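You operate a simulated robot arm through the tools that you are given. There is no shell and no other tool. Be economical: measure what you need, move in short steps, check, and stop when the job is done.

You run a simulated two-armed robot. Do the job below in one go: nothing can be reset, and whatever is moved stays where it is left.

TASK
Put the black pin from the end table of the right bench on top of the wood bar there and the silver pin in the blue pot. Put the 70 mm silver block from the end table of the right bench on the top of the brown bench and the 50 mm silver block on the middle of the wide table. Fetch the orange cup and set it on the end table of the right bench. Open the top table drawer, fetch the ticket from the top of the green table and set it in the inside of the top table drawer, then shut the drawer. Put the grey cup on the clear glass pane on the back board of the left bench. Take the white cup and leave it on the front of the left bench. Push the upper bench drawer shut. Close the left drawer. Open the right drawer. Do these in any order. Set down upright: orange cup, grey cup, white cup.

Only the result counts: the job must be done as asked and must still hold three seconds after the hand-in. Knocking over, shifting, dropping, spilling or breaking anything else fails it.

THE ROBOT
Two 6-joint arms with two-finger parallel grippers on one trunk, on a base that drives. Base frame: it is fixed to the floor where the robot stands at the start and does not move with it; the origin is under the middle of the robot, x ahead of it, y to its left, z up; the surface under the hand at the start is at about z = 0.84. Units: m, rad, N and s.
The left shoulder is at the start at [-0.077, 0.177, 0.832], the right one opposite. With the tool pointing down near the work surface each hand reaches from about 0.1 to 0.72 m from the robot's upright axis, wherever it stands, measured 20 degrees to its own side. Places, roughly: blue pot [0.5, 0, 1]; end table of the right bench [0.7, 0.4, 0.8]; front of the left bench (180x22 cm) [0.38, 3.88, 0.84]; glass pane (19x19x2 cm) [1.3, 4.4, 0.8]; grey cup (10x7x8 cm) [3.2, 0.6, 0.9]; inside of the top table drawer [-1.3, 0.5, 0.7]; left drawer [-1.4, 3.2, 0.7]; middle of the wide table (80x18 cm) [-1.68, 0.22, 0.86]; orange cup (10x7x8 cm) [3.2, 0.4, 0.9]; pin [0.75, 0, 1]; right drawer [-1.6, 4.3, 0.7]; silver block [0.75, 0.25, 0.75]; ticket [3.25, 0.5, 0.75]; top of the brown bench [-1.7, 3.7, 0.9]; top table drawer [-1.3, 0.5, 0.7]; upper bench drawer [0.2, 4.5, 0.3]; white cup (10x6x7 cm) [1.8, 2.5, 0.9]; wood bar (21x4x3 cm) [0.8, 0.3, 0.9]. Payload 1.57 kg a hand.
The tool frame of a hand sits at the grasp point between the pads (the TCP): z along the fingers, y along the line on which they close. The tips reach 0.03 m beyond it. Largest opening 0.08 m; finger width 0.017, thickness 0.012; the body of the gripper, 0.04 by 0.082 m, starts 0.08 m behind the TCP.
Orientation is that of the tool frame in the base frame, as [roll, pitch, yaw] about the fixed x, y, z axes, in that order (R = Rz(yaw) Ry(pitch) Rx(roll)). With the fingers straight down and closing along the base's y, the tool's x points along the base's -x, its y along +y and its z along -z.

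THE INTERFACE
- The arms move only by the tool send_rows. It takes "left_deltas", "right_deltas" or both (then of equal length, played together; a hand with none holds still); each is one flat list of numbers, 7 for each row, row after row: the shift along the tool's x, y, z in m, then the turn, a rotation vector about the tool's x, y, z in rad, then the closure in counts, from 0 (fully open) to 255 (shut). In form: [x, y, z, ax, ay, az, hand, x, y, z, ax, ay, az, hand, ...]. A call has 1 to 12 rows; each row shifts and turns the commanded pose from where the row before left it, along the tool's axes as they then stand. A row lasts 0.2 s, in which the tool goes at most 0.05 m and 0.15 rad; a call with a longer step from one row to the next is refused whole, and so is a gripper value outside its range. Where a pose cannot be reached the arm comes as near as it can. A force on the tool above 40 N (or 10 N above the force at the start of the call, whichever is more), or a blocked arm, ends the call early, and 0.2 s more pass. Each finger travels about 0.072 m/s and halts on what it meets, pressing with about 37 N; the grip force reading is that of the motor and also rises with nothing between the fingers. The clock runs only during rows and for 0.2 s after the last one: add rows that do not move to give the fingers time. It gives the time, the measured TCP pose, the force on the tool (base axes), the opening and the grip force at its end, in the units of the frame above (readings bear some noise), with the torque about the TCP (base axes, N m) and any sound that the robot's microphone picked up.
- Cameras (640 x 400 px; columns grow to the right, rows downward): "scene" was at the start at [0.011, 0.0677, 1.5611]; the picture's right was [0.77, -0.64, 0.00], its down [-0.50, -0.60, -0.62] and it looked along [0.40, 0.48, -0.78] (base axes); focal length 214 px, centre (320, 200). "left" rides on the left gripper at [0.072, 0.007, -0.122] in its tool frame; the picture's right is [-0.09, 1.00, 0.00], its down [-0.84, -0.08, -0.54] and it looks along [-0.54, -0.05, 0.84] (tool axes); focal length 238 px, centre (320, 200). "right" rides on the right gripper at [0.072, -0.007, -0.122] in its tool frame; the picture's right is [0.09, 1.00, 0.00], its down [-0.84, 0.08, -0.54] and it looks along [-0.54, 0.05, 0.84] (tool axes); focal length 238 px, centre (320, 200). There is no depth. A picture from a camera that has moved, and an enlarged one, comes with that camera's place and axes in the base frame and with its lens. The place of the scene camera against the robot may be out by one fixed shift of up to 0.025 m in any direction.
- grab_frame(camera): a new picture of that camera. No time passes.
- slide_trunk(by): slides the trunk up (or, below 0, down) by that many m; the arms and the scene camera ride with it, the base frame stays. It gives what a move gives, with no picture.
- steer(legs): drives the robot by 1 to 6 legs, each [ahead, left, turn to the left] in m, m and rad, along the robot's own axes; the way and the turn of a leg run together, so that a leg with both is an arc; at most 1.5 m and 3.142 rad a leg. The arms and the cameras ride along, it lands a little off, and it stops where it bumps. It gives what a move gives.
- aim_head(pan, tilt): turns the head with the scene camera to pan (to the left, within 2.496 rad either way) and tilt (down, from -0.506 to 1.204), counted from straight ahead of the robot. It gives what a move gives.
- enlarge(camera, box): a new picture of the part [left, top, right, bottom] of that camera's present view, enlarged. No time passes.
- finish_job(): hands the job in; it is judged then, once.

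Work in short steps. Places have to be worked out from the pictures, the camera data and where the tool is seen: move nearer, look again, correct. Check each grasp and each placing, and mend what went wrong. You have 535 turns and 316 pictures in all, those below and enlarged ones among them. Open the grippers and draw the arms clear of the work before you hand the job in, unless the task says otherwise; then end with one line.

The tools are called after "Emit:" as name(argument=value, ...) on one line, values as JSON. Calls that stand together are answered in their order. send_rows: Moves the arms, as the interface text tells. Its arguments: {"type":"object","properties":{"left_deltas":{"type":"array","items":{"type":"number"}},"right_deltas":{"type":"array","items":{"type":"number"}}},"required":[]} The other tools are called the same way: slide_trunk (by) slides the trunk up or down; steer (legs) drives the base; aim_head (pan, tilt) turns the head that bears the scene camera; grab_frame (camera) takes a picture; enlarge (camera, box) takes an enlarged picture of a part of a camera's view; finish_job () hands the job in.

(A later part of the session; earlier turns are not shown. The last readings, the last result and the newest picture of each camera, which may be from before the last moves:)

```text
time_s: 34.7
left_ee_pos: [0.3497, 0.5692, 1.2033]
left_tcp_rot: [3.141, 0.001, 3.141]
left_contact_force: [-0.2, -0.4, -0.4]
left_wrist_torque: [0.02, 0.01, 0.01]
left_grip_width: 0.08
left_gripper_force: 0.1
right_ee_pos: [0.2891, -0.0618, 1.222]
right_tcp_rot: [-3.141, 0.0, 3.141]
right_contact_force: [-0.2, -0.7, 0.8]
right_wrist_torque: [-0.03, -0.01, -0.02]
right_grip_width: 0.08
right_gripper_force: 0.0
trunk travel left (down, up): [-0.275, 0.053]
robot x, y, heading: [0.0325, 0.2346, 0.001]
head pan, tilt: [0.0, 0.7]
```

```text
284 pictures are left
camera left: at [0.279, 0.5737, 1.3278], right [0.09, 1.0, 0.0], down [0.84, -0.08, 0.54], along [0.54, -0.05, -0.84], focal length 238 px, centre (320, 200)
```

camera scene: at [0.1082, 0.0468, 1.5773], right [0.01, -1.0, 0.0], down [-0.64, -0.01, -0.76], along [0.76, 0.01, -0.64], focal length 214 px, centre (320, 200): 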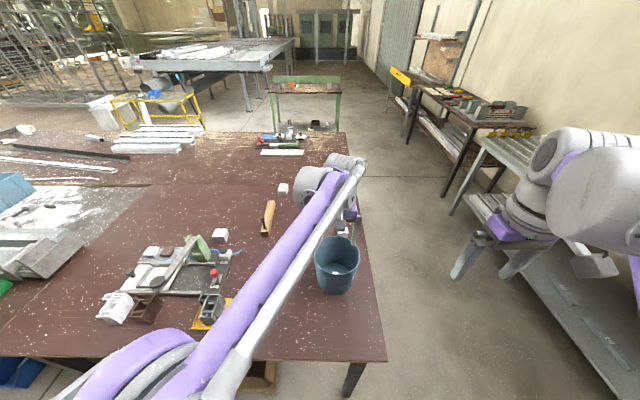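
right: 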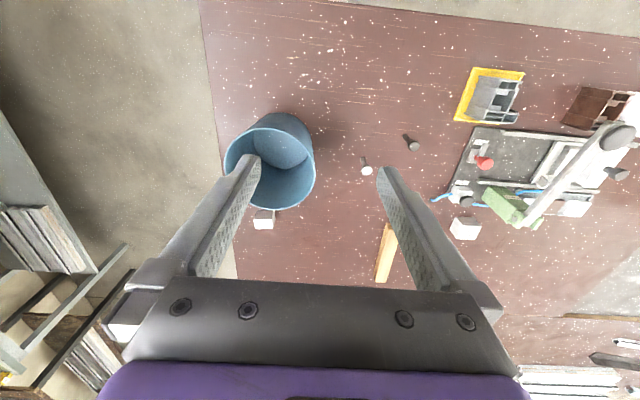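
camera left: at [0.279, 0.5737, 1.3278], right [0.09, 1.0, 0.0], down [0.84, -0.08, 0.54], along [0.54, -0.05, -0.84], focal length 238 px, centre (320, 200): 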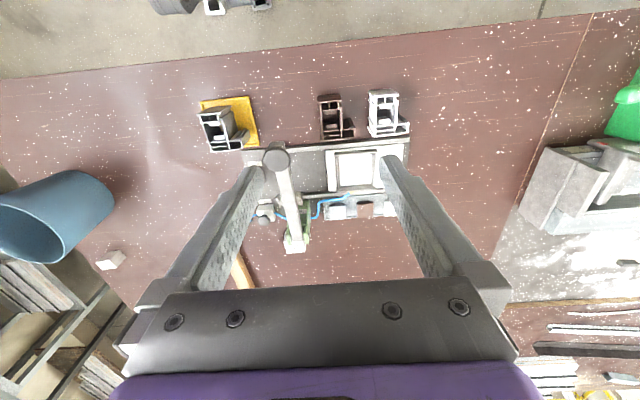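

The block sits right behind a clamp whose knob is about z=1.0. I go forward at z≈1.15 over the block and look.

Emit:
send_rows(left_deltas=[-0.04, -0.01, 0.005, 0, 0, 0, 0, -0.04, -0.01, 0.005, 0, 0, 0, 0, -0.04, -0.01, 0.005, 0, 0, 0, 0, -0.04, -0.01, 0.005, 0, 0, 0, 0, -0.04, -0.01, 0.005, 0, 0, 0, 0, -0.04, -0.01, 0.005, 0, 0, 0, 0, -0.03, -0.02, 0.01, 0, 0, 0, 0, -0.02, -0.01, 0.01, 0, 0, 0, 0])

Emit:
grab_frame(camera="left")

```text
time_s: 36.5
left_ee_pos: [0.6104, 0.4758, 1.1376]
left_tcp_rot: [-3.14, -0.002, 3.14]
left_contact_force: [-0.3, 0.2, -0.2]
left_wrist_torque: [-0.06, 0.0, -0.01]
left_grip_width: 0.0802
left_gripper_force: 0.0
left hand out of reach, approached as far as the arm can: row 6, 7, 8
right_ee_pos: [0.2902, -0.0622, 1.2204]
right_tcp_rot: [-3.141, -0.001, 3.141]
right_contact_force: [0.7, -0.6, 0.0]
right_wrist_torque: [-0.02, 0.05, -0.02]
right_grip_width: 0.0802
right_gripper_force: 0.1
trunk travel left (down, up): [-0.275, 0.053]
robot x, y, heading: [0.0304, 0.2363, -0.001]
head pan, tilt: [0.0, 0.7]
```

```text
283 pictures are left
camera left: at [0.5397, 0.4823, 1.2621], right [0.09, 1.0, 0.0], down [0.84, -0.08, 0.54], along [0.54, -0.05, -0.84], focal length 238 px, centre (320, 200)
```

left: 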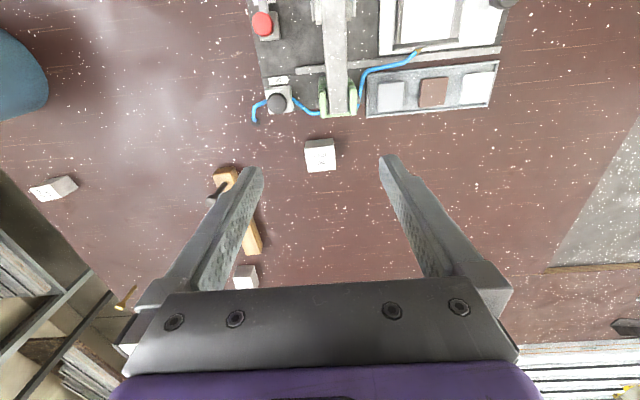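

The 50 mm block is axis-aligned at about [0.683,0.469], top 0.89. The clamp's lever end (z≈0.97) is just on the near side, so I will grip only the upper part with TCP z≈0.89; first go to z≈1.0.

Emit:
send_rows(left_deltas=[-0.01, -0.007, 0.04, 0, 0, 0, 0, -0.02, 0, 0.04, 0, 0, 0, 0, -0.025, 0, 0.035, 0, 0, 0, 0, -0.018, 0, 0.02, 0, 0, 0, 0])

Emit:
grab_frame(camera="left")

```text
time_s: 37.5
left_ee_pos: [0.6821, 0.4689, 1.0034]
left_tcp_rot: [-3.14, 0.0, 3.141]
left_contact_force: [-0.3, -0.4, -0.1]
left_wrist_torque: [-0.01, -0.01, 0.01]
left_grip_width: 0.08
left_gripper_force: 0.1
right_ee_pos: [0.2907, -0.0615, 1.2219]
right_tcp_rot: [-3.14, -0.001, 3.139]
right_contact_force: [-0.1, -0.7, 0.0]
right_wrist_torque: [-0.02, 0.03, 0.03]
right_grip_width: 0.0799
right_gripper_force: 0.0
trunk travel left (down, up): [-0.275, 0.053]
robot x, y, heading: [0.0325, 0.2347, 0.001]
head pan, tilt: [0.0, 0.7]
```

```text
282 pictures are left
camera left: at [0.6112, 0.4758, 1.1271], right [0.09, 1.0, 0.0], down [0.84, -0.08, 0.54], along [0.54, -0.05, -0.84], focal length 238 px, centre (320, 200)
```

left: 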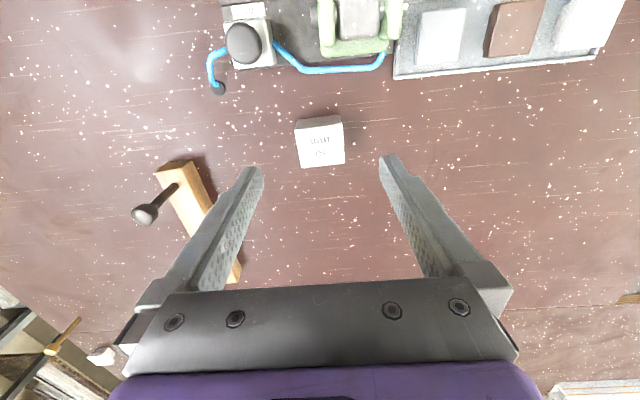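

Block centre refined to [0.697,0.469]. I descend to z≈0.888 there.

Emit:
send_rows(left_deltas=[-0.004, 0, 0.04, 0, 0, 0, 0, -0.006, 0, 0.04, 0, 0, 0, 0, -0.006, 0, 0.035, 0, 0, 0, 0, 0, 0, 0, 0, 0, 0, 0])

Emit:
grab_frame(camera="left")

Emit:
grab_frame(camera="scene")

```text
time_s: 38.5
left_ee_pos: [0.6964, 0.4681, 0.8881]
left_tcp_rot: [-3.141, 0.001, 3.14]
left_contact_force: [-0.1, -0.2, -0.1]
left_wrist_torque: [-0.03, 0.0, 0.0]
left_grip_width: 0.0802
left_gripper_force: 0.0
right_ee_pos: [0.288, -0.0629, 1.2218]
right_tcp_rot: [-3.141, -0.001, -3.139]
right_contact_force: [-0.2, -0.5, -0.7]
right_wrist_torque: [-0.02, -0.01, -0.03]
right_grip_width: 0.08
right_gripper_force: 0.1
trunk travel left (down, up): [-0.275, 0.053]
robot x, y, heading: [0.0291, 0.2381, -0.0]
head pan, tilt: [0.0, 0.7]
```

```text
281 pictures are left
camera left: at [0.6265, 0.4751, 1.0118], right [0.09, 1.0, 0.0], down [0.84, -0.08, 0.54], along [0.54, -0.05, -0.84], focal length 238 px, centre (320, 200)
```

left: 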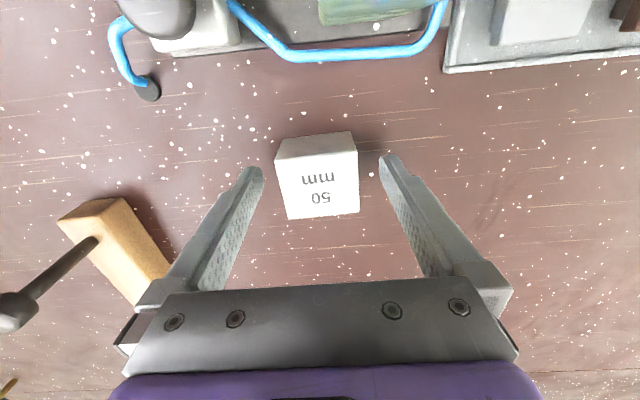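

```text
280 pictures are left
camera scene: at [0.0763, 0.2469, 1.5774], right [0.0, -1.0, 0.0], down [-0.64, 0.0, -0.77], along [0.77, 0.0, -0.64], focal length 214 px, centre (320, 200)
```

scene: 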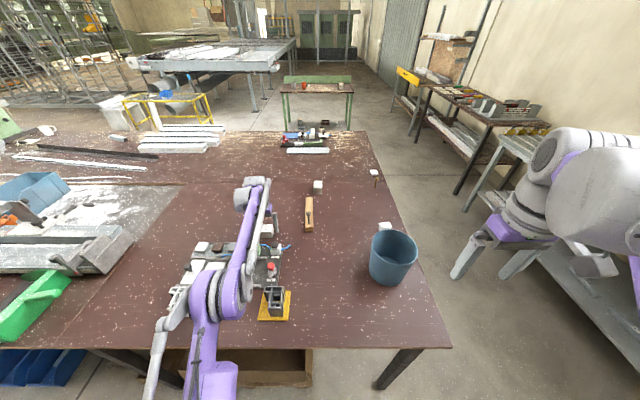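

The block (top ≈0.878) sits between the fingers. I lower 8 mm and close.

Emit:
send_rows(left_deltas=[-0.003, 0, 0.008, 0, 0, 0, 40, 0, 0, 0, 0, 0, 0, 120, 0, 0, 0, 0, 0, 0, 255, 0, 0, 0, 0, 0, 0, 255, 0, 0, 0, 0, 0, 0, 255])

Emit:
grab_frame(camera="left")

```text
time_s: 39.7
left_ee_pos: [0.7, 0.469, 0.8812]
left_tcp_rot: [-3.141, 0.001, 3.14]
left_contact_force: [0.3, -0.3, -1.3]
left_wrist_torque: [0.01, 0.0, -0.01]
left_grip_width: 0.0496
left_gripper_force: 37.0
right_ee_pos: [0.2886, -0.0633, 1.2221]
right_tcp_rot: [-3.141, 0.0, 3.139]
right_contact_force: [0.0, 0.7, -1.1]
right_wrist_torque: [-0.02, 0.03, -0.01]
right_grip_width: 0.0803
right_gripper_force: 0.0
trunk travel left (down, up): [-0.275, 0.053]
robot x, y, heading: [0.0307, 0.237, -0.001]
head pan, tilt: [0.0, 0.7]
```

```text
279 pictures are left
camera left: at [0.6299, 0.4756, 1.0044], right [0.09, 1.0, 0.0], down [0.84, -0.08, 0.54], along [0.54, -0.05, -0.84], focal length 238 px, centre (320, 200)
```

left: 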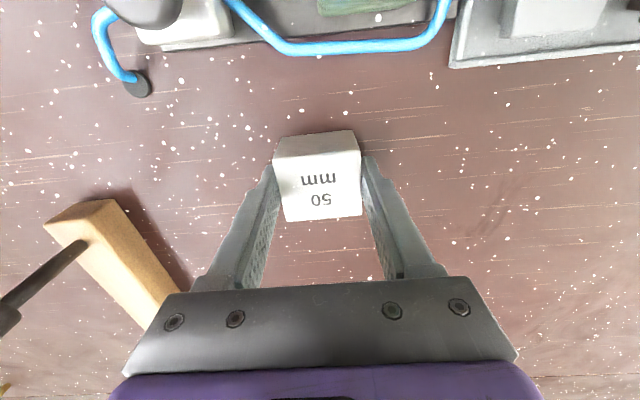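

Gripped at 49.6 mm. I lift straight up, then back and up clear of the clamp.

Emit:
send_rows(left_deltas=[0, 0, -0.03, 0, 0, 0, 255, 0, 0, -0.04, 0, 0, 0, 255, 0.006, 0, -0.045, 0, 0, 0, 255, 0.02, 0, -0.045, 0, 0, 0, 255, 0.02, 0, -0.045, 0, 0, 0, 255, 0.025, 0, -0.04, 0, 0, 0, 255, 0.03, 0, -0.035, 0, 0, 0, 255, 0.04, 0, -0.025, 0, 0, 0, 255, 0.045, 0, -0.01, 0, 0, 0, 255, 0.045, 0, 0, 0, 0, 0, 255, 0.045, 0, 0, 0, 0, 0, 255, 0.045, 0, 0, 0, 0, 0, 255])

Emit:
grab_frame(camera="scene")

```text
time_s: 42.3
left_ee_pos: [0.3618, 0.4696, 1.1919]
left_tcp_rot: [3.141, 0.003, 3.14]
left_contact_force: [0.4, 0.4, 0.1]
left_wrist_torque: [0.0, 0.0, -0.04]
left_grip_width: 0.0001
left_gripper_force: 21.3
left hand out of reach, approached as far as the arm can: row 3
right_ee_pos: [0.2872, -0.0613, 1.2209]
right_tcp_rot: [-3.141, 0.001, -3.141]
right_contact_force: [-0.1, -0.8, -0.3]
right_wrist_torque: [-0.03, -0.02, -0.01]
right_grip_width: 0.0802
right_gripper_force: 0.1
trunk travel left (down, up): [-0.275, 0.053]
robot x, y, heading: [0.0308, 0.2398, -0.001]
head pan, tilt: [0.0, 0.7]
```

```text
278 pictures are left
camera scene: at [0.0745, 0.2468, 1.5774], right [0.0, -1.0, 0.0], down [-0.64, 0.0, -0.77], along [0.77, 0.0, -0.64], focal length 214 px, centre (320, 200)
```

scene: 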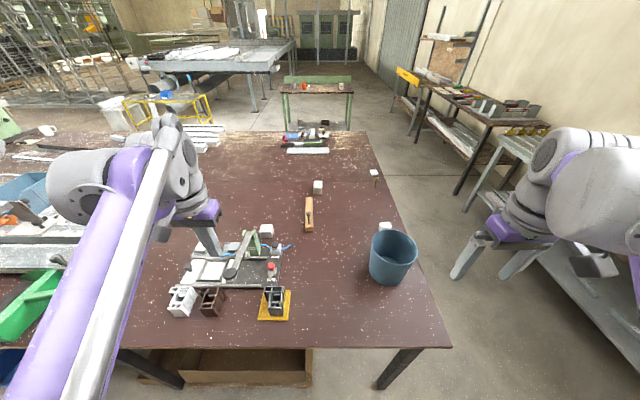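

The block slipped out. I check where it is now.

Emit:
enlarge(camera="scene", box=[160, 200, 340, 330])

Emit:
grab_frame(camera="left")

```text
3.08 times, centred on (250, 265) of scene
camera zoom: at [0.0745, 0.2468, 1.5774], right [0.0, -1.0, 0.0], down [-0.64, 0.0, -0.77], along [0.77, 0.0, -0.64], focal length 660 px, centre (535, 0)
```

zoom: 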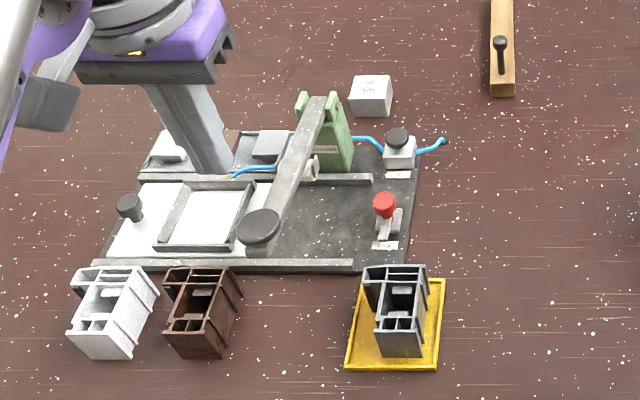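

```text
276 pictures are left
camera left: at [0.2909, 0.4761, 1.3144], right [0.09, 1.0, 0.0], down [0.84, -0.08, 0.54], along [0.54, -0.05, -0.84], focal length 238 px, centre (320, 200)
```

left: 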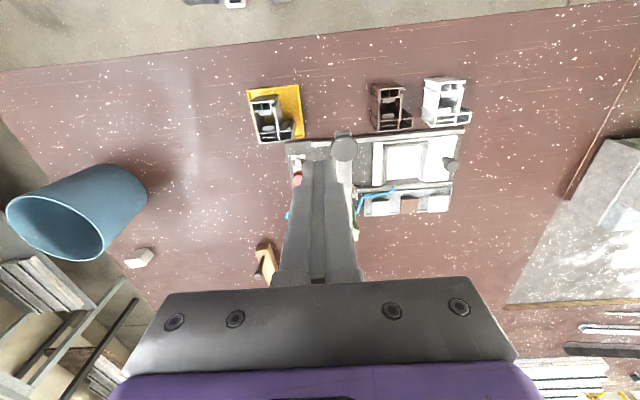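

The block still stands where it was; it slipped at the start of the lift. I go back over it with open fingers for a deeper grip and a gentler lift.

Emit:
send_rows(left_deltas=[-0.045, 0, 0.01, 0, 0, 0, 0, -0.045, 0, 0.01, 0, 0, 0, 0, -0.045, 0, 0.01, 0, 0, 0, 0, -0.045, 0, 0.01, 0, 0, 0, 0, -0.045, 0, 0.01, 0, 0, 0, 0, -0.02, 0, 0.04, 0, 0, 0, 0, -0.025, 0, 0.04, 0, 0, 0, 0, -0.025, 0, 0.04, 0, 0, 0, 0, -0.025, 0, 0.03, 0, 0, 0, 0])

Emit:
grab_frame(camera="left")

```text
time_s: 44.3
left_ee_pos: [0.6845, 0.4684, 0.9899]
left_tcp_rot: [3.141, 0.0, 3.141]
left_contact_force: [-0.2, 0.8, -1.9]
left_wrist_torque: [-0.03, 0.03, 0.01]
left_grip_width: 0.0798
left_gripper_force: 0.1
right_ee_pos: [0.2905, -0.0638, 1.2224]
right_tcp_rot: [-3.14, -0.001, -3.141]
right_contact_force: [0.4, -0.8, 0.3]
right_wrist_torque: [-0.05, -0.04, 0.0]
right_grip_width: 0.08
right_gripper_force: 0.0
trunk travel left (down, up): [-0.275, 0.053]
robot x, y, heading: [0.0314, 0.2387, 0.002]
head pan, tilt: [0.0, 0.7]
```

```text
275 pictures are left
camera left: at [0.6141, 0.4748, 1.1129], right [0.09, 1.0, 0.0], down [0.84, -0.08, 0.54], along [0.54, -0.05, -0.84], focal length 238 px, centre (320, 200)
```

left: 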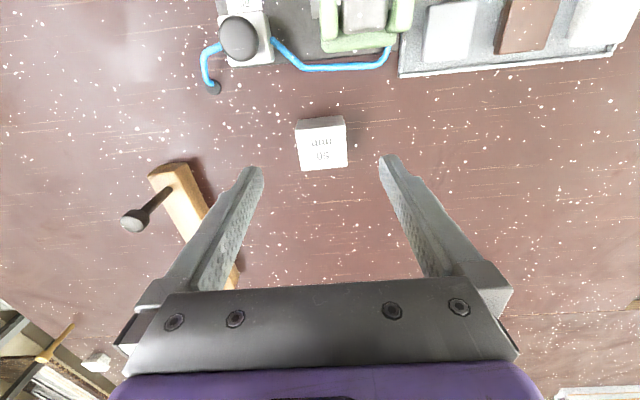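

Emit:
send_rows(left_deltas=[-0.004, 0, 0.04, 0, 0, 0, 0, -0.006, 0, 0.04, 0, 0, 0, 0, -0.006, 0, 0.028, 0, 0, 0, 0, 0, 0, 0.008, 0, 0, 0, 40, 0, 0, 0, 0, 0, 0, 120, 0, 0, 0, 0, 0, 0, 255, 0, 0, 0, 0, 0, 0, 255, 0, 0, 0, 0, 0, 0, 255])

Emit:
grab_frame(camera="left")

```text
time_s: 46.1
left_ee_pos: [0.6987, 0.4686, 0.8754]
left_tcp_rot: [3.142, 0.001, 3.14]
left_contact_force: [0.8, 0.0, -0.6]
left_wrist_torque: [0.03, 0.02, 0.0]
left_grip_width: 0.0497
left_gripper_force: 37.5
right_ee_pos: [0.2885, -0.0619, 1.2219]
right_tcp_rot: [-3.14, 0.0, -3.14]
right_contact_force: [-0.9, -1.0, 0.4]
right_wrist_torque: [-0.01, 0.0, 0.0]
right_grip_width: 0.0801
right_gripper_force: 0.1
trunk travel left (down, up): [-0.275, 0.053]
robot x, y, heading: [0.0289, 0.2377, 0.003]
head pan, tilt: [0.0, 0.7]
```

```text
274 pictures are left
camera left: at [0.6282, 0.4748, 0.9983], right [0.09, 1.0, 0.0], down [0.84, -0.08, 0.54], along [0.54, -0.05, -0.84], focal length 238 px, centre (320, 200)
```

left: 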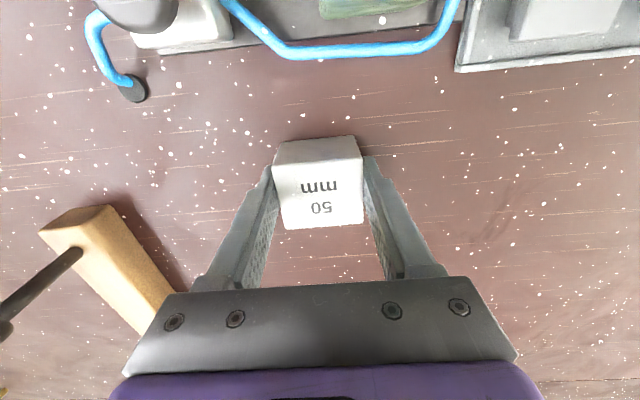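

Emit:
send_rows(left_deltas=[0, 0, -0.002, 0, 0, 0, 255, 0, 0, -0.003, 0, 0, 0, 255, 0, 0, -0.005, 0, 0, 0, 255, 0, 0, -0.008, 0, 0, 0, 255, 0, 0, -0.01, 0, 0, 0, 255])

Emit:
grab_frame(camera="left")

```text
time_s: 47.3
left_ee_pos: [0.7001, 0.4679, 0.9031]
left_tcp_rot: [3.141, -0.002, 3.141]
left_contact_force: [1.0, 0.5, -0.6]
left_wrist_torque: [-0.01, 0.0, -0.02]
left_grip_width: 0.0495
left_gripper_force: 36.7
right_ee_pos: [0.2892, -0.0618, 1.2207]
right_tcp_rot: [-3.139, 0.001, -3.141]
right_contact_force: [0.3, 0.0, -0.8]
right_wrist_torque: [0.0, 0.03, 0.03]
right_grip_width: 0.08
right_gripper_force: 0.0
trunk travel left (down, up): [-0.275, 0.053]
robot x, y, heading: [0.03, 0.2365, -0.001]
head pan, tilt: [0.0, 0.7]
```

```text
273 pictures are left
camera left: at [0.6292, 0.4742, 1.0263], right [0.09, 1.0, 0.0], down [0.84, -0.08, 0.54], along [0.54, -0.05, -0.84], focal length 238 px, centre (320, 200)
```

left: 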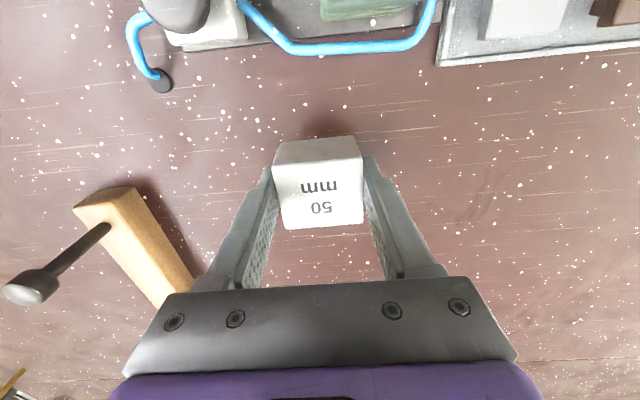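

It holds now. I continue lifting moderately, easing back with height.

Emit:
send_rows(left_deltas=[0.002, 0, -0.012, 0, 0, 0, 255, 0.004, 0, -0.015, 0, 0, 0, 255, 0.006, 0, -0.018, 0, 0, 0, 255, 0.008, 0, -0.02, 0, 0, 0, 255, 0.01, 0, -0.02, 0, 0, 0, 255, 0.013, 0, -0.02, 0, 0, 0, 255, 0.015, 0, -0.02, 0, 0, 0, 255, 0.015, 0, -0.02, 0, 0, 0, 255, 0.017, 0, -0.02, 0, 0, 0, 255, 0.02, 0, -0.02, 0, 0, 0, 255, 0.02, 0, -0.02, 0, 0, 0, 255])

Emit:
grab_frame(camera="left")

```text
time_s: 49.7
left_ee_pos: [0.5691, 0.4674, 1.1088]
left_tcp_rot: [-3.141, 0.0, 3.14]
left_contact_force: [0.4, 0.0, -0.7]
left_wrist_torque: [0.01, -0.02, -0.01]
left_grip_width: 0.0495
left_gripper_force: 36.9
right_ee_pos: [0.2872, -0.064, 1.2212]
right_tcp_rot: [3.141, 0.002, 3.141]
right_contact_force: [0.4, -0.1, 0.4]
right_wrist_torque: [0.01, -0.01, -0.02]
right_grip_width: 0.0799
right_gripper_force: 0.0
trunk travel left (down, up): [-0.275, 0.053]
robot x, y, heading: [0.0301, 0.2397, -0.003]
head pan, tilt: [0.0, 0.7]
```

```text
272 pictures are left
camera left: at [0.4984, 0.4745, 1.2322], right [0.09, 1.0, 0.0], down [0.84, -0.08, 0.54], along [0.54, -0.05, -0.84], focal length 238 px, centre (320, 200)
```

left: 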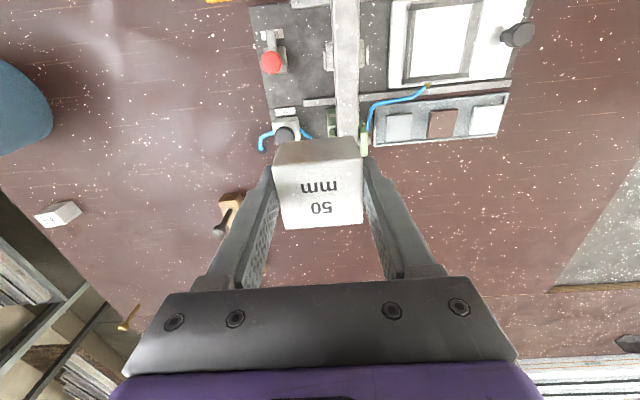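

Secure. I draw the left hand in, and look along the right-hand aisle before driving there for the other blocks.

Emit:
send_rows(left_deltas=[0.025, 0, -0.02, 0, 0, 0, 255, 0.03, 0, -0.02, 0, 0, 0, 255, 0.03, 0, -0.02, 0, 0, 0, 255, 0.03, 0, -0.02, 0, 0, 0, 255, 0.03, 0, -0.01, 0, 0, 0, 255, 0.03, 0, 0, 0, 0, 0, 255, 0.03, 0, 0, 0, 0, 0, 255, 0.02, 0, 0, 0, 0, 0, 255])

Emit:
aim_head(pan=-1.0, tilt=0.8)

Emit:
grab_frame(camera="scene")

```text
time_s: 51.5
left_ee_pos: [0.3443, 0.4678, 1.1979]
left_tcp_rot: [3.141, 0.001, 3.138]
left_contact_force: [0.2, -0.6, -1.1]
left_wrist_torque: [0.01, 0.02, -0.02]
left_grip_width: 0.0495
left_gripper_force: 37.0
right_ee_pos: [0.2882, -0.0617, 1.2222]
right_tcp_rot: [3.142, 0.001, -3.141]
right_contact_force: [0.5, -0.4, -0.4]
right_wrist_torque: [0.02, -0.02, 0.03]
right_grip_width: 0.08
right_gripper_force: 0.1
trunk travel left (down, up): [-0.275, 0.053]
robot x, y, heading: [0.0255, 0.2381, -0.0]
head pan, tilt: [0.0, 0.7]
```

```text
time_s: 52.8
left_ee_pos: [0.3453, 0.4696, 1.1993]
left_tcp_rot: [3.141, 0.001, 3.139]
left_contact_force: [0.4, 0.2, -0.4]
left_wrist_torque: [0.0, -0.02, 0.02]
left_grip_width: 0.0494
left_gripper_force: 36.8
right_ee_pos: [0.2883, -0.0628, 1.2218]
right_tcp_rot: [-3.14, 0.001, 3.141]
right_contact_force: [-0.1, -0.8, 0.3]
right_wrist_torque: [0.03, 0.01, -0.01]
right_grip_width: 0.08
right_gripper_force: 0.0
trunk travel left (down, up): [-0.275, 0.053]
robot x, y, heading: [0.0291, 0.2373, -0.003]
head pan, tilt: [-1.0, 0.799]
```

```text
271 pictures are left
camera scene: at [0.0354, 0.1792, 1.5692], right [-0.84, -0.54, 0.0], down [-0.39, 0.6, -0.7], along [0.38, -0.59, -0.72], focal length 214 px, centre (320, 200)
```

scene: 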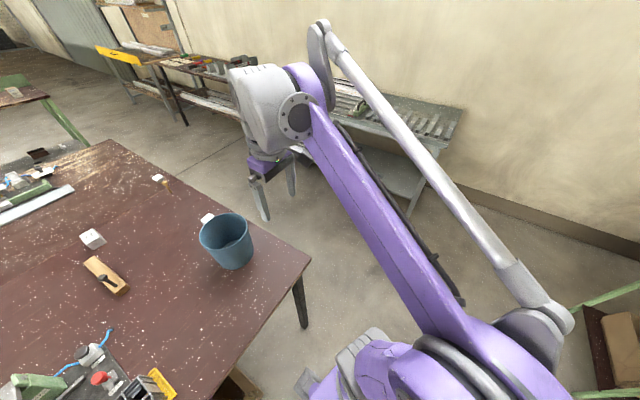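

The aisle is free. I back off, sidestep right, and go forward along the table's right side, then turn left to face it.

Emit:
steer(legs=[[-0.1, 0, 0], [0, -0.88, 0], [0.9, 0, 0], [0, 0, 1.571]])

Emit:
aim_head(pan=0.0, tilt=0.8)

Emit:
grab_frame(camera="scene")

```text
time_s: 69.8
left_ee_pos: [0.5952, -0.326, 1.1995]
left_tcp_rot: [3.141, -0.001, -1.548]
left_contact_force: [-0.1, 0.7, -2.3]
left_wrist_torque: [0.02, 0.06, -0.02]
left_grip_width: 0.0493
left_gripper_force: 37.0
right_ee_pos: [1.1277, -0.3672, 1.2222]
right_tcp_rot: [-3.139, 0.0, -1.547]
right_contact_force: [0.6, 0.3, 0.2]
right_wrist_torque: [0.03, 0.03, 0.0]
right_grip_width: 0.0799
right_gripper_force: 0.0
trunk travel left (down, up): [-0.275, 0.053]
robot x, y, heading: [0.8355, -0.636, 1.597]
head pan, tilt: [-1.0, 0.799]
```

```text
time_s: 71.1
left_ee_pos: [0.5961, -0.325, 1.1986]
left_tcp_rot: [-3.141, 0.0, -1.548]
left_contact_force: [0.8, -0.3, -1.9]
left_wrist_torque: [0.0, -0.02, -0.01]
left_grip_width: 0.0494
left_gripper_force: 36.8
right_ee_pos: [1.1287, -0.3678, 1.2215]
right_tcp_rot: [-3.139, 0.0, -1.545]
right_contact_force: [-0.7, 0.1, 0.5]
right_wrist_torque: [0.02, 0.04, 0.02]
right_grip_width: 0.08
right_gripper_force: 0.0
trunk travel left (down, up): [-0.275, 0.053]
robot x, y, heading: [0.8343, -0.6328, 1.596]
head pan, tilt: [0.0, 0.799]
```

```text
270 pictures are left
camera scene: at [0.8385, -0.5859, 1.5691], right [1.0, 0.02, 0.0], down [0.02, -0.72, -0.7], along [-0.02, 0.7, -0.72], focal length 214 px, centre (320, 200)
```

scene: 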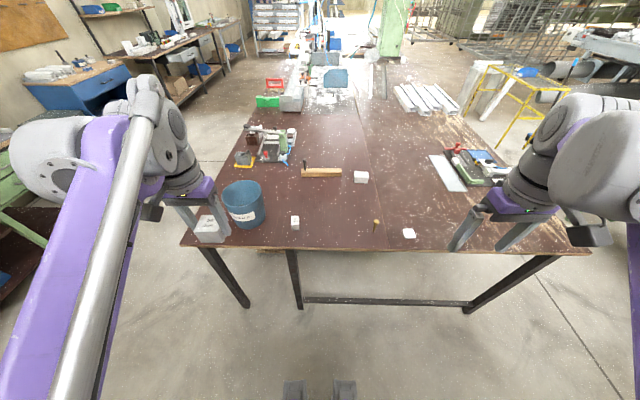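

I approach the table edge and read the labels of the remaining blocks.

Emit:
steer(legs=[[0.2, 0, -0.025]])

Emit:
aim_head(pan=-0.3, tilt=0.9)

Emit:
grab_frame(camera="scene")

Emit:
enlarge(camera="right", box=[160, 50, 480, 290])

```text
time_s: 72.7
left_ee_pos: [0.6012, -0.12, 1.1984]
left_tcp_rot: [-3.141, -0.002, -1.573]
left_contact_force: [0.3, -0.1, -1.4]
left_wrist_torque: [-0.02, -0.02, 0.0]
left_grip_width: 0.0495
left_gripper_force: 36.7
right_ee_pos: [1.133, -0.1749, 1.2217]
right_tcp_rot: [-3.141, -0.001, -1.572]
right_contact_force: [0.0, -0.3, 0.0]
right_wrist_torque: [-0.05, -0.03, 0.02]
right_grip_width: 0.08
right_gripper_force: 0.0
trunk travel left (down, up): [-0.275, 0.053]
robot x, y, heading: [0.832, -0.4347, 1.569]
head pan, tilt: [0.0, 0.799]
```

```text
time_s: 73.5
left_ee_pos: [0.6013, -0.1199, 1.1988]
left_tcp_rot: [-3.14, 0.0, -1.574]
left_contact_force: [-0.4, 0.6, -2.0]
left_wrist_torque: [0.03, 0.0, 0.0]
left_grip_width: 0.0496
left_gripper_force: 37.4
right_ee_pos: [1.1331, -0.1748, 1.2225]
right_tcp_rot: [-3.139, 0.0, -1.57]
right_contact_force: [-0.5, 0.0, -0.2]
right_wrist_torque: [0.04, -0.02, 0.02]
right_grip_width: 0.0799
right_gripper_force: 0.1
trunk travel left (down, up): [-0.275, 0.053]
robot x, y, heading: [0.8285, -0.4358, 1.574]
head pan, tilt: [-0.3, 0.901]
```

```text
269 pictures are left
camera scene: at [0.8591, -0.3948, 1.5613], right [0.96, -0.29, 0.0], down [-0.23, -0.75, -0.62], along [0.18, 0.59, -0.78], focal length 214 px, centre (320, 200)
```

scene: 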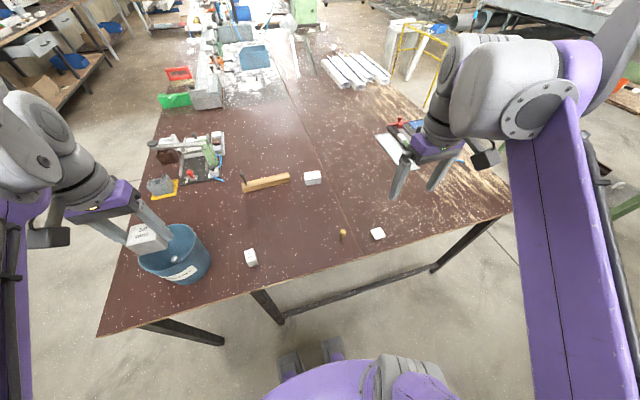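

```text
1.67 times, centred on (320, 170) of right
camera zoom: at [1.1392, -0.2475, 1.343], right [-1.0, -0.09, 0.0], down [-0.08, 0.84, 0.54], along [-0.05, 0.54, -0.84], focal length 397 px, centre (320, 250)
```

zoom: 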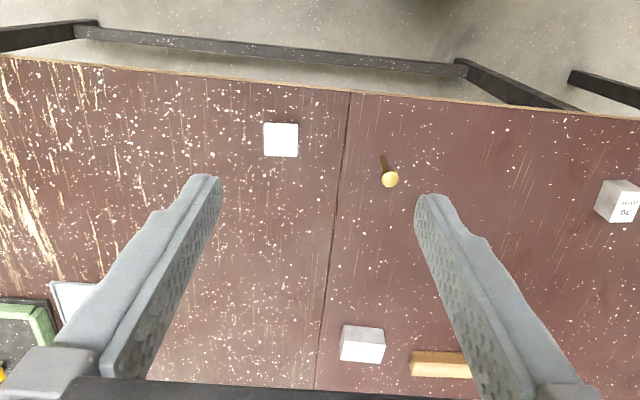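

Emit:
enlarge(camera="right", box=[320, 235, 380, 275])

Emit:
enlarge(camera="scene", box=[290, 160, 400, 245])

```text
10.00 times, centred on (350, 255) of right
camera zoom: at [1.1392, -0.2475, 1.343], right [-1.0, -0.09, 0.0], down [-0.08, 0.84, 0.54], along [-0.05, 0.54, -0.84], focal length 2384 px, centre (20, -350)
```

zoom: 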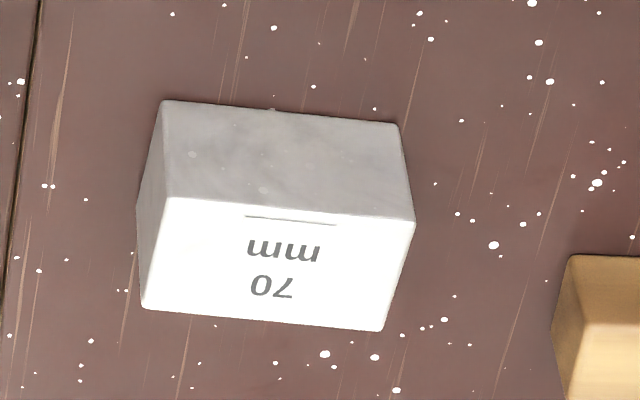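

```text
4.71 times, centred on (345, 202) of scene
camera zoom: at [0.8591, -0.3948, 1.5613], right [0.96, -0.29, 0.0], down [-0.23, -0.75, -0.62], along [0.18, 0.59, -0.78], focal length 1009 px, centre (202, 188)
```

zoom: 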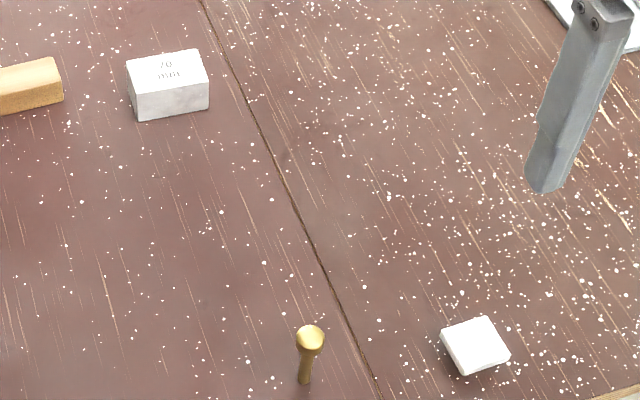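

The 70 mm block is at about [1.026,0.235], its long side along x. I turn the right hand by 90° to grip across its shorter side.

Emit:
send_rows(right_deltas=[0, 0, 0, 0, 0, -0.143, 0, 0, 0, 0, 0, 0, -0.143, 0, 0, 0, 0, 0, 0, -0.143, 0, 0, 0, 0, 0, 0, -0.143, 0, 0, 0, 0, 0, 0, -0.143, 0, 0, 0, 0, 0, 0, -0.143, 0, 0, 0, 0, 0, 0, -0.143, 0, 0, 0, 0, 0, 0, -0.143, 0, 0, 0, 0, 0, 0, -0.143, 0, 0, 0, 0, 0, 0, -0.143, 0, 0, 0, 0, 0, 0, -0.141, 0])

```text
time_s: 75.9
left_ee_pos: [0.6008, -0.1209, 1.1986]
left_tcp_rot: [-3.141, 0.0, -1.572]
left_contact_force: [0.6, -0.4, -1.8]
left_wrist_torque: [0.02, -0.02, 0.01]
left_grip_width: 0.0494
left_gripper_force: 36.9
right_ee_pos: [1.1321, -0.1754, 1.2218]
right_tcp_rot: [3.14, -0.001, 0.002]
right_contact_force: [-0.1, 0.0, 0.0]
right_wrist_torque: [0.0, 0.02, 0.03]
right_grip_width: 0.0798
right_gripper_force: 0.0
trunk travel left (down, up): [-0.275, 0.053]
robot x, y, heading: [0.8336, -0.4354, 1.571]
head pan, tilt: [-0.3, 0.901]
```

Now I move over toward the block and look.

Emit:
send_rows(right_deltas=[-0.012, -0.038, 0.019, 0, 0, 0, 0, -0.012, -0.038, 0.019, 0, 0, 0, 0, -0.012, -0.038, 0.019, 0, 0, 0, 0, -0.012, -0.038, 0.019, 0, 0, 0, 0, -0.012, -0.038, 0.019, 0, 0, 0, 0, -0.012, -0.038, 0.019, 0, 0, 0, 0, -0.012, -0.038, 0.019, 0, 0, 0, 0, -0.012, -0.038, 0.019, 0, 0, 0, 0, -0.01, -0.03, 0.019, 0, 0, 0, 0])

Emit:
grab_frame(camera="right")

```text
time_s: 77.9
left_ee_pos: [0.6013, -0.1184, 1.1985]
left_tcp_rot: [3.141, 0.0, -1.573]
left_contact_force: [-0.1, 0.5, -1.8]
left_wrist_torque: [-0.02, 0.0, 0.01]
left_grip_width: 0.0493
left_gripper_force: 36.6
right_ee_pos: [1.0261, 0.161, 1.0509]
right_tcp_rot: [3.14, -0.001, 0.0]
right_contact_force: [-0.6, 0.1, 0.6]
right_wrist_torque: [0.0, 0.02, 0.02]
right_grip_width: 0.0799
right_gripper_force: 0.0
trunk travel left (down, up): [-0.275, 0.053]
robot x, y, heading: [0.8311, -0.435, 1.566]
head pan, tilt: [-0.3, 0.901]
```

```text
265 pictures are left
camera right: at [1.0982, 0.1666, 1.1709], right [0.09, -1.0, 0.0], down [-0.84, -0.08, 0.54], along [-0.54, -0.05, -0.84], focal length 238 px, centre (320, 200)
```

right: 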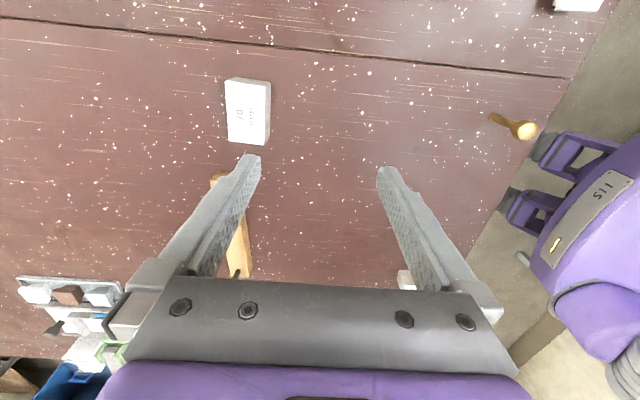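

The block is at about [1.026,0.248], just at the reach limit; I drive 4 cm nearer.

Emit:
steer(legs=[[0.04, 0, 0]])

Emit:
grab_frame(camera="right")

```text
time_s: 78.8
left_ee_pos: [0.5997, -0.0823, 1.198]
left_tcp_rot: [3.141, 0.0, -1.574]
left_contact_force: [0.6, 0.5, -0.9]
left_wrist_torque: [0.01, 0.01, 0.0]
left_grip_width: 0.0496
left_gripper_force: 37.0
right_ee_pos: [1.0264, 0.1968, 1.0509]
right_tcp_rot: [-3.14, -0.003, 0.001]
right_contact_force: [0.5, -0.4, -0.1]
right_wrist_torque: [-0.02, 0.02, 0.01]
right_grip_width: 0.0796
right_gripper_force: 0.2
trunk travel left (down, up): [-0.275, 0.053]
robot x, y, heading: [0.8295, -0.3971, 1.576]
head pan, tilt: [-0.3, 0.901]
```

```text
264 pictures are left
camera right: at [1.0983, 0.2037, 1.1717], right [0.09, -1.0, 0.0], down [-0.84, -0.08, 0.54], along [-0.54, -0.05, -0.84], focal length 238 px, centre (320, 200)
```

right: 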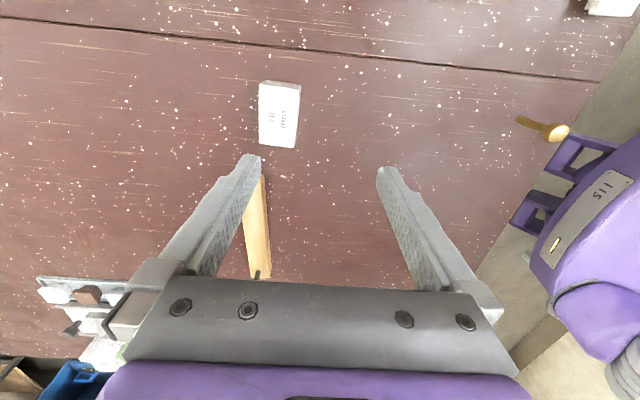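

Emit:
send_rows(right_deltas=[0, -0.02, 0.02, 0, 0, 0, 0, 0, -0.02, 0.03, 0, 0, 0, 0, 0, -0.0096, 0.04, 0, 0, 0, 0, 0, 0, 0.02, 0, 0, 0, 0])

Emit:
grab_frame(camera="right")

```text
time_s: 79.8
left_ee_pos: [0.6009, -0.0816, 1.1989]
left_tcp_rot: [-3.141, -0.001, -1.573]
left_contact_force: [0.1, 0.4, -1.2]
left_wrist_torque: [-0.03, -0.01, 0.0]
left_grip_width: 0.0494
left_gripper_force: 37.1
right_ee_pos: [1.024, 0.2474, 0.9403]
right_tcp_rot: [3.141, -0.001, 0.0]
right_contact_force: [0.6, 0.7, -0.2]
right_wrist_torque: [-0.02, -0.02, 0.0]
right_grip_width: 0.0795
right_gripper_force: 0.1
trunk travel left (down, up): [-0.275, 0.053]
robot x, y, heading: [0.8308, -0.3961, 1.572]
head pan, tilt: [-0.3, 0.901]
```

```text
263 pictures are left
camera right: at [1.0979, 0.2543, 1.0613], right [0.09, -1.0, 0.0], down [-0.84, -0.08, 0.54], along [-0.54, -0.05, -0.84], focal length 238 px, centre (320, 200)
```

right: 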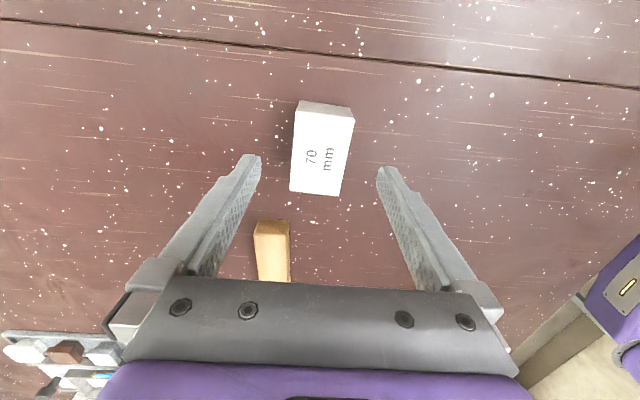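

The block's corners give centre [1.022,0.248], 70×45 mm, well aligned with the hand. I descend to z≈0.875 and close.

Emit:
send_rows(right_deltas=[-0.002, 0, 0.03, 0, 0, 0, 0, 0, 0, 0.025, 0, 0, 0, 0, 0, 0, 0.01, 0, 0, 0, 0, 0, 0, 0, 0, 0, 0, 120, 0, 0, 0, 0, 0, 0, 255, 0, 0, 0, 0, 0, 0, 255, 0, 0, 0, 0, 0, 0, 255, 0, 0, -0.002, 0, 0, 0, 255, 0, 0, -0.003, 0, 0, 0, 255, 0, 0, -0.006, 0, 0, 0, 255, 0, 0, -0.008, 0, 0, 0, 255])

Emit:
grab_frame(camera="right")

```text
time_s: 82.2
left_ee_pos: [0.6006, -0.0807, 1.1978]
left_tcp_rot: [3.141, 0.0, -1.573]
left_contact_force: [-0.7, -0.3, -1.6]
left_wrist_torque: [0.01, 0.02, 0.02]
left_grip_width: 0.0491
left_gripper_force: 36.9
right_ee_pos: [1.0238, 0.2485, 0.8939]
right_tcp_rot: [3.141, -0.004, 0.0]
right_contact_force: [0.1, -0.5, -1.7]
right_wrist_torque: [-0.03, -0.05, 0.02]
right_grip_width: 0.0446
right_gripper_force: 36.6
trunk travel left (down, up): [-0.275, 0.053]
robot x, y, heading: [0.8301, -0.3974, 1.574]
head pan, tilt: [-0.3, 0.901]
```

```text
262 pictures are left
camera right: at [1.0961, 0.2546, 1.0154], right [0.09, -1.0, 0.0], down [-0.84, -0.08, 0.54], along [-0.54, -0.05, -0.84], focal length 238 px, centre (320, 200)
```

right: 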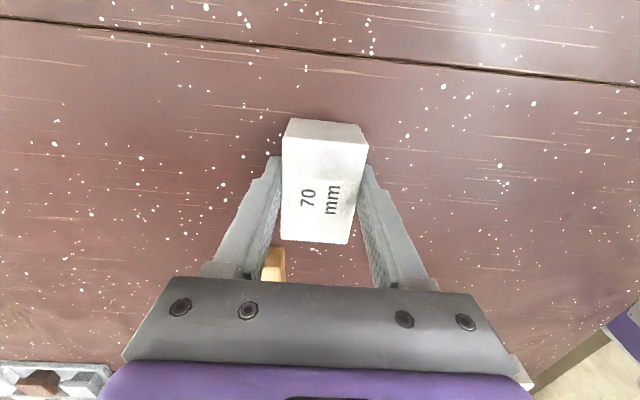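

Lifted with a 45 mm grip. I raise it and draw it back toward the robot.

Emit:
send_rows(right_deltas=[0, 0.003, -0.012, 0, 0, 0, 255, 0, 0.006, -0.018, 0, 0, 0, 255, 0, 0.01, -0.022, 0, 0, 0, 255, 0, 0.015, -0.025, 0, 0, 0, 255, 0, 0.02, -0.025, 0, 0, 0, 255, 0, 0.022, -0.025, 0, 0, 0, 255, 0, 0.025, -0.025, 0, 0, 0, 255, 0, 0.028, -0.025, 0, 0, 0, 255, 0, 0.03, -0.025, 0, 0, 0, 255, 0, 0.03, -0.025, 0, 0, 0, 255, 0, 0.03, -0.02, 0, 0, 0, 255, 0, 0.03, -0.02, 0, 0, 0, 255])

Emit:
send_rows(right_deltas=[0, 0.03, -0.01, 0, 0, 0, 255, 0, 0.03, 0, 0, 0, 0, 255, 0, 0.02, 0, 0, 0, 0, 255])

Emit:
grab_frame(camera="right")

Emit:
grab_frame(camera="left")

```text
time_s: 84.8
left_ee_pos: [0.6024, -0.0823, 1.1982]
left_tcp_rot: [3.141, 0.0, -1.572]
left_contact_force: [0.4, -1.1, -0.3]
left_wrist_torque: [0.02, -0.03, 0.01]
left_grip_width: 0.0493
left_gripper_force: 36.7
right_ee_pos: [1.0241, -0.0021, 1.1607]
right_tcp_rot: [-3.139, -0.003, 0.0]
right_contact_force: [0.2, -0.3, -1.2]
right_wrist_torque: [0.03, 0.0, 0.01]
right_grip_width: 0.0447
right_gripper_force: 37.2
trunk travel left (down, up): [-0.275, 0.053]
robot x, y, heading: [0.8307, -0.3928, 1.574]
head pan, tilt: [-0.3, 0.901]
```

```text
time_s: 85.6
left_ee_pos: [0.6005, -0.0809, 1.1986]
left_tcp_rot: [3.141, 0.001, -1.572]
left_contact_force: [0.1, -0.6, -1.1]
left_wrist_torque: [0.01, -0.05, 0.0]
left_grip_width: 0.0493
left_gripper_force: 36.8
right_ee_pos: [1.0253, -0.0821, 1.1706]
right_tcp_rot: [-3.141, -0.001, 0.0]
right_contact_force: [0.2, -0.6, -1.0]
right_wrist_torque: [-0.01, -0.05, 0.0]
right_grip_width: 0.0445
right_gripper_force: 36.6
trunk travel left (down, up): [-0.275, 0.053]
robot x, y, heading: [0.8336, -0.3932, 1.575]
head pan, tilt: [-0.3, 0.901]
```

```text
261 pictures are left
camera right: at [1.0966, -0.0755, 1.2928], right [0.09, -1.0, 0.0], down [-0.84, -0.08, 0.54], along [-0.54, -0.05, -0.84], focal length 238 px, centre (320, 200)
```

right: 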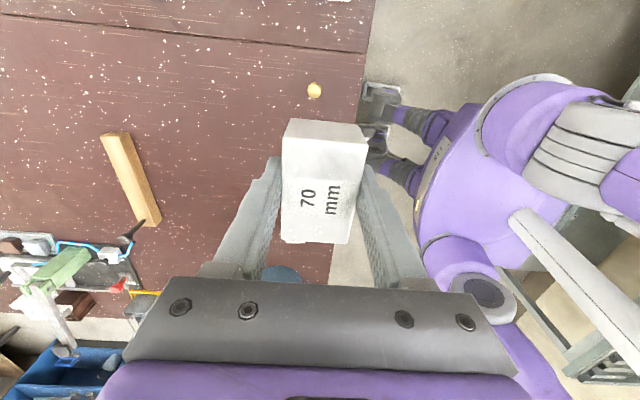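

```text
260 pictures are left
camera left: at [0.5954, -0.1539, 1.3216], right [-1.0, 0.09, 0.0], down [0.08, 0.84, 0.54], along [0.05, 0.54, -0.84], focal length 238 px, centre (320, 200)
```

left: 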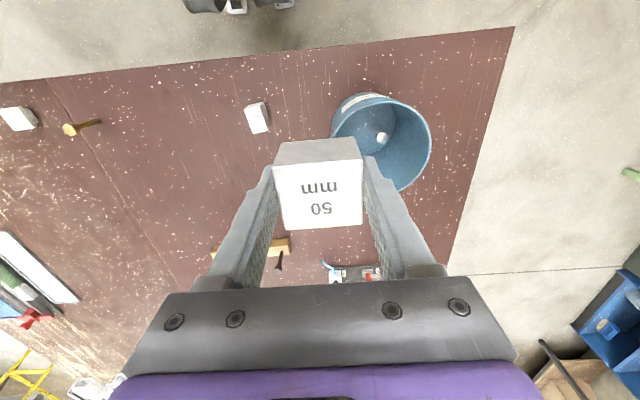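

Both blocks are held and the pin still stands on the bar. I back off, turn to face −x and drive past the table corner, then look for the wide table.

Emit:
steer(legs=[[-0.25, 0, 0], [0, 0, 1.567], [1.1, 0, 0]])

Emit:
aim_head(pan=-0.4, tilt=0.5)

Emit:
grab_frame(camera="scene")

```text
time_s: 96.4
left_ee_pos: [-0.5835, -0.8714, 1.1982]
left_tcp_rot: [-3.141, 0.002, -0.003]
left_contact_force: [-0.3, 0.6, -2.0]
left_wrist_torque: [-0.02, 0.01, 0.01]
left_grip_width: 0.0496
left_gripper_force: 37.2
right_ee_pos: [-0.5824, -0.4483, 1.1713]
right_tcp_rot: [3.142, -0.002, 1.569]
right_contact_force: [-0.3, -0.1, -1.8]
right_wrist_torque: [0.01, -0.01, 0.03]
right_grip_width: 0.045
right_gripper_force: 37.0
trunk travel left (down, up): [-0.275, 0.053]
robot x, y, heading: [-0.2653, -0.6329, 3.141]
head pan, tilt: [-0.3, 0.901]
```

```text
time_s: 97.3
left_ee_pos: [-0.5835, -0.872, 1.1974]
left_tcp_rot: [-3.141, -0.001, -0.004]
left_contact_force: [0.1, -0.2, -0.8]
left_wrist_torque: [0.01, 0.0, -0.01]
left_grip_width: 0.0496
left_gripper_force: 36.9
right_ee_pos: [-0.5819, -0.4484, 1.1713]
right_tcp_rot: [3.14, -0.003, 1.57]
right_contact_force: [0.3, -0.3, -2.5]
right_wrist_torque: [0.0, -0.02, 0.02]
right_grip_width: 0.0446
right_gripper_force: 36.8
trunk travel left (down, up): [-0.275, 0.053]
robot x, y, heading: [-0.2679, -0.6422, 3.14]
head pan, tilt: [-0.4, 0.499]
```

```text
259 pictures are left
camera scene: at [-0.3067, -0.5953, 1.595], right [0.39, 0.92, 0.0], down [0.44, -0.19, -0.88], along [-0.81, 0.34, -0.48], focal length 214 px, centre (320, 200)
```

scene: 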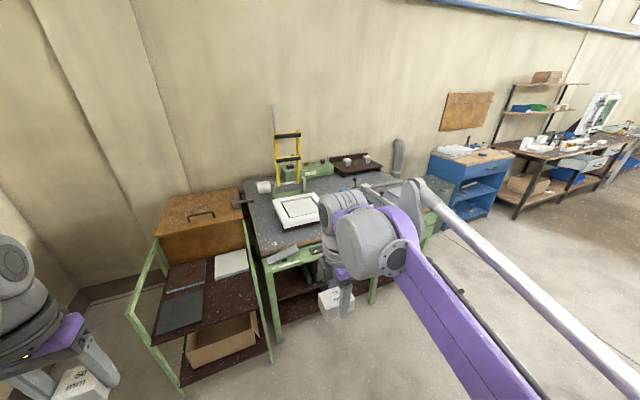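

That grey-topped, green-legged table is the wide table (y about −0.4…0.8). I sidestep to face its middle and look.

Emit:
steer(legs=[[0, -0.85, 0]])

Emit:
aim_head(pan=0.0, tilt=0.6)

Emit:
grab_frame(camera="scene")

```text
time_s: 105.1
left_ee_pos: [-0.582, -0.0227, 1.1982]
left_tcp_rot: [-3.14, 0.001, -0.008]
left_contact_force: [0.5, -0.3, -1.0]
left_wrist_torque: [-0.01, 0.02, 0.0]
left_grip_width: 0.0495
left_gripper_force: 36.8
right_ee_pos: [-0.5798, 0.4006, 1.1718]
right_tcp_rot: [-3.142, -0.001, 1.565]
right_contact_force: [-0.5, 0.7, -2.9]
right_wrist_torque: [-0.02, -0.01, 0.04]
right_grip_width: 0.0448
right_gripper_force: 37.1
trunk travel left (down, up): [-0.275, 0.053]
robot x, y, heading: [-0.263, 0.2031, 3.136]
head pan, tilt: [-0.4, 0.499]
```

```text
time_s: 106.0
left_ee_pos: [-0.5827, -0.022, 1.1983]
left_tcp_rot: [-3.141, 0.001, -0.009]
left_contact_force: [0.6, 0.0, -0.8]
left_wrist_torque: [0.01, 0.01, 0.03]
left_grip_width: 0.0497
left_gripper_force: 37.3
right_ee_pos: [-0.5786, 0.4, 1.1724]
right_tcp_rot: [3.141, -0.001, 1.566]
right_contact_force: [-0.7, 0.8, -2.5]
right_wrist_torque: [0.05, -0.01, 0.02]
right_grip_width: 0.0447
right_gripper_force: 36.4
trunk travel left (down, up): [-0.275, 0.053]
robot x, y, heading: [-0.2592, 0.2076, 3.135]
head pan, tilt: [0.0, 0.6]
```

```text
258 pictures are left
camera scene: at [-0.3085, 0.2167, 1.586], right [0.01, 1.0, 0.0], down [0.56, 0.0, -0.83], along [-0.83, 0.01, -0.56], focal length 214 px, centre (320, 200)
```

scene: 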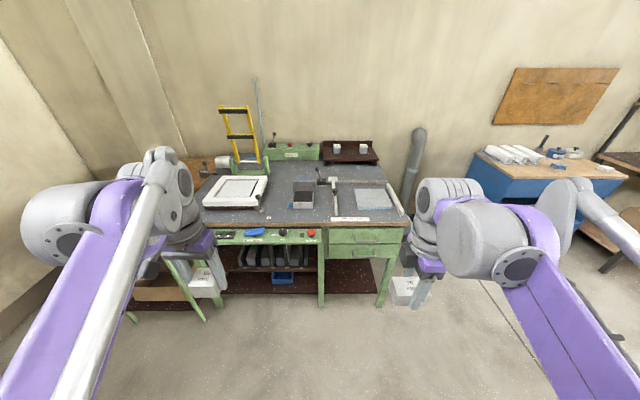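

Emit:
enlarge(camera="scene", box=[190, 130, 420, 300])

```text
2.35 times, centred on (305, 215) of scene
camera zoom: at [-0.3085, 0.2167, 1.586], right [0.01, 1.0, 0.0], down [0.56, 0.0, -0.83], along [-0.83, 0.01, -0.56], focal length 505 px, centre (355, 165)
```

zoom: 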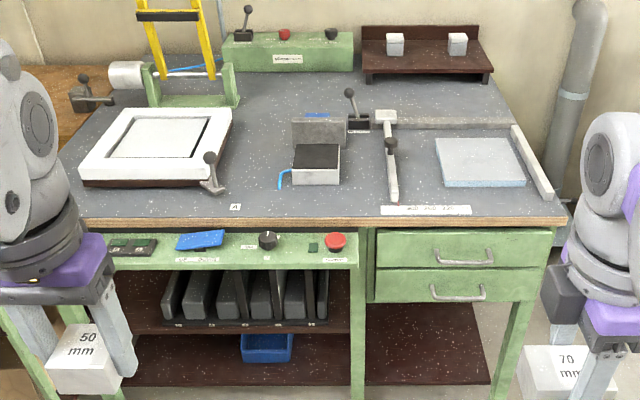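

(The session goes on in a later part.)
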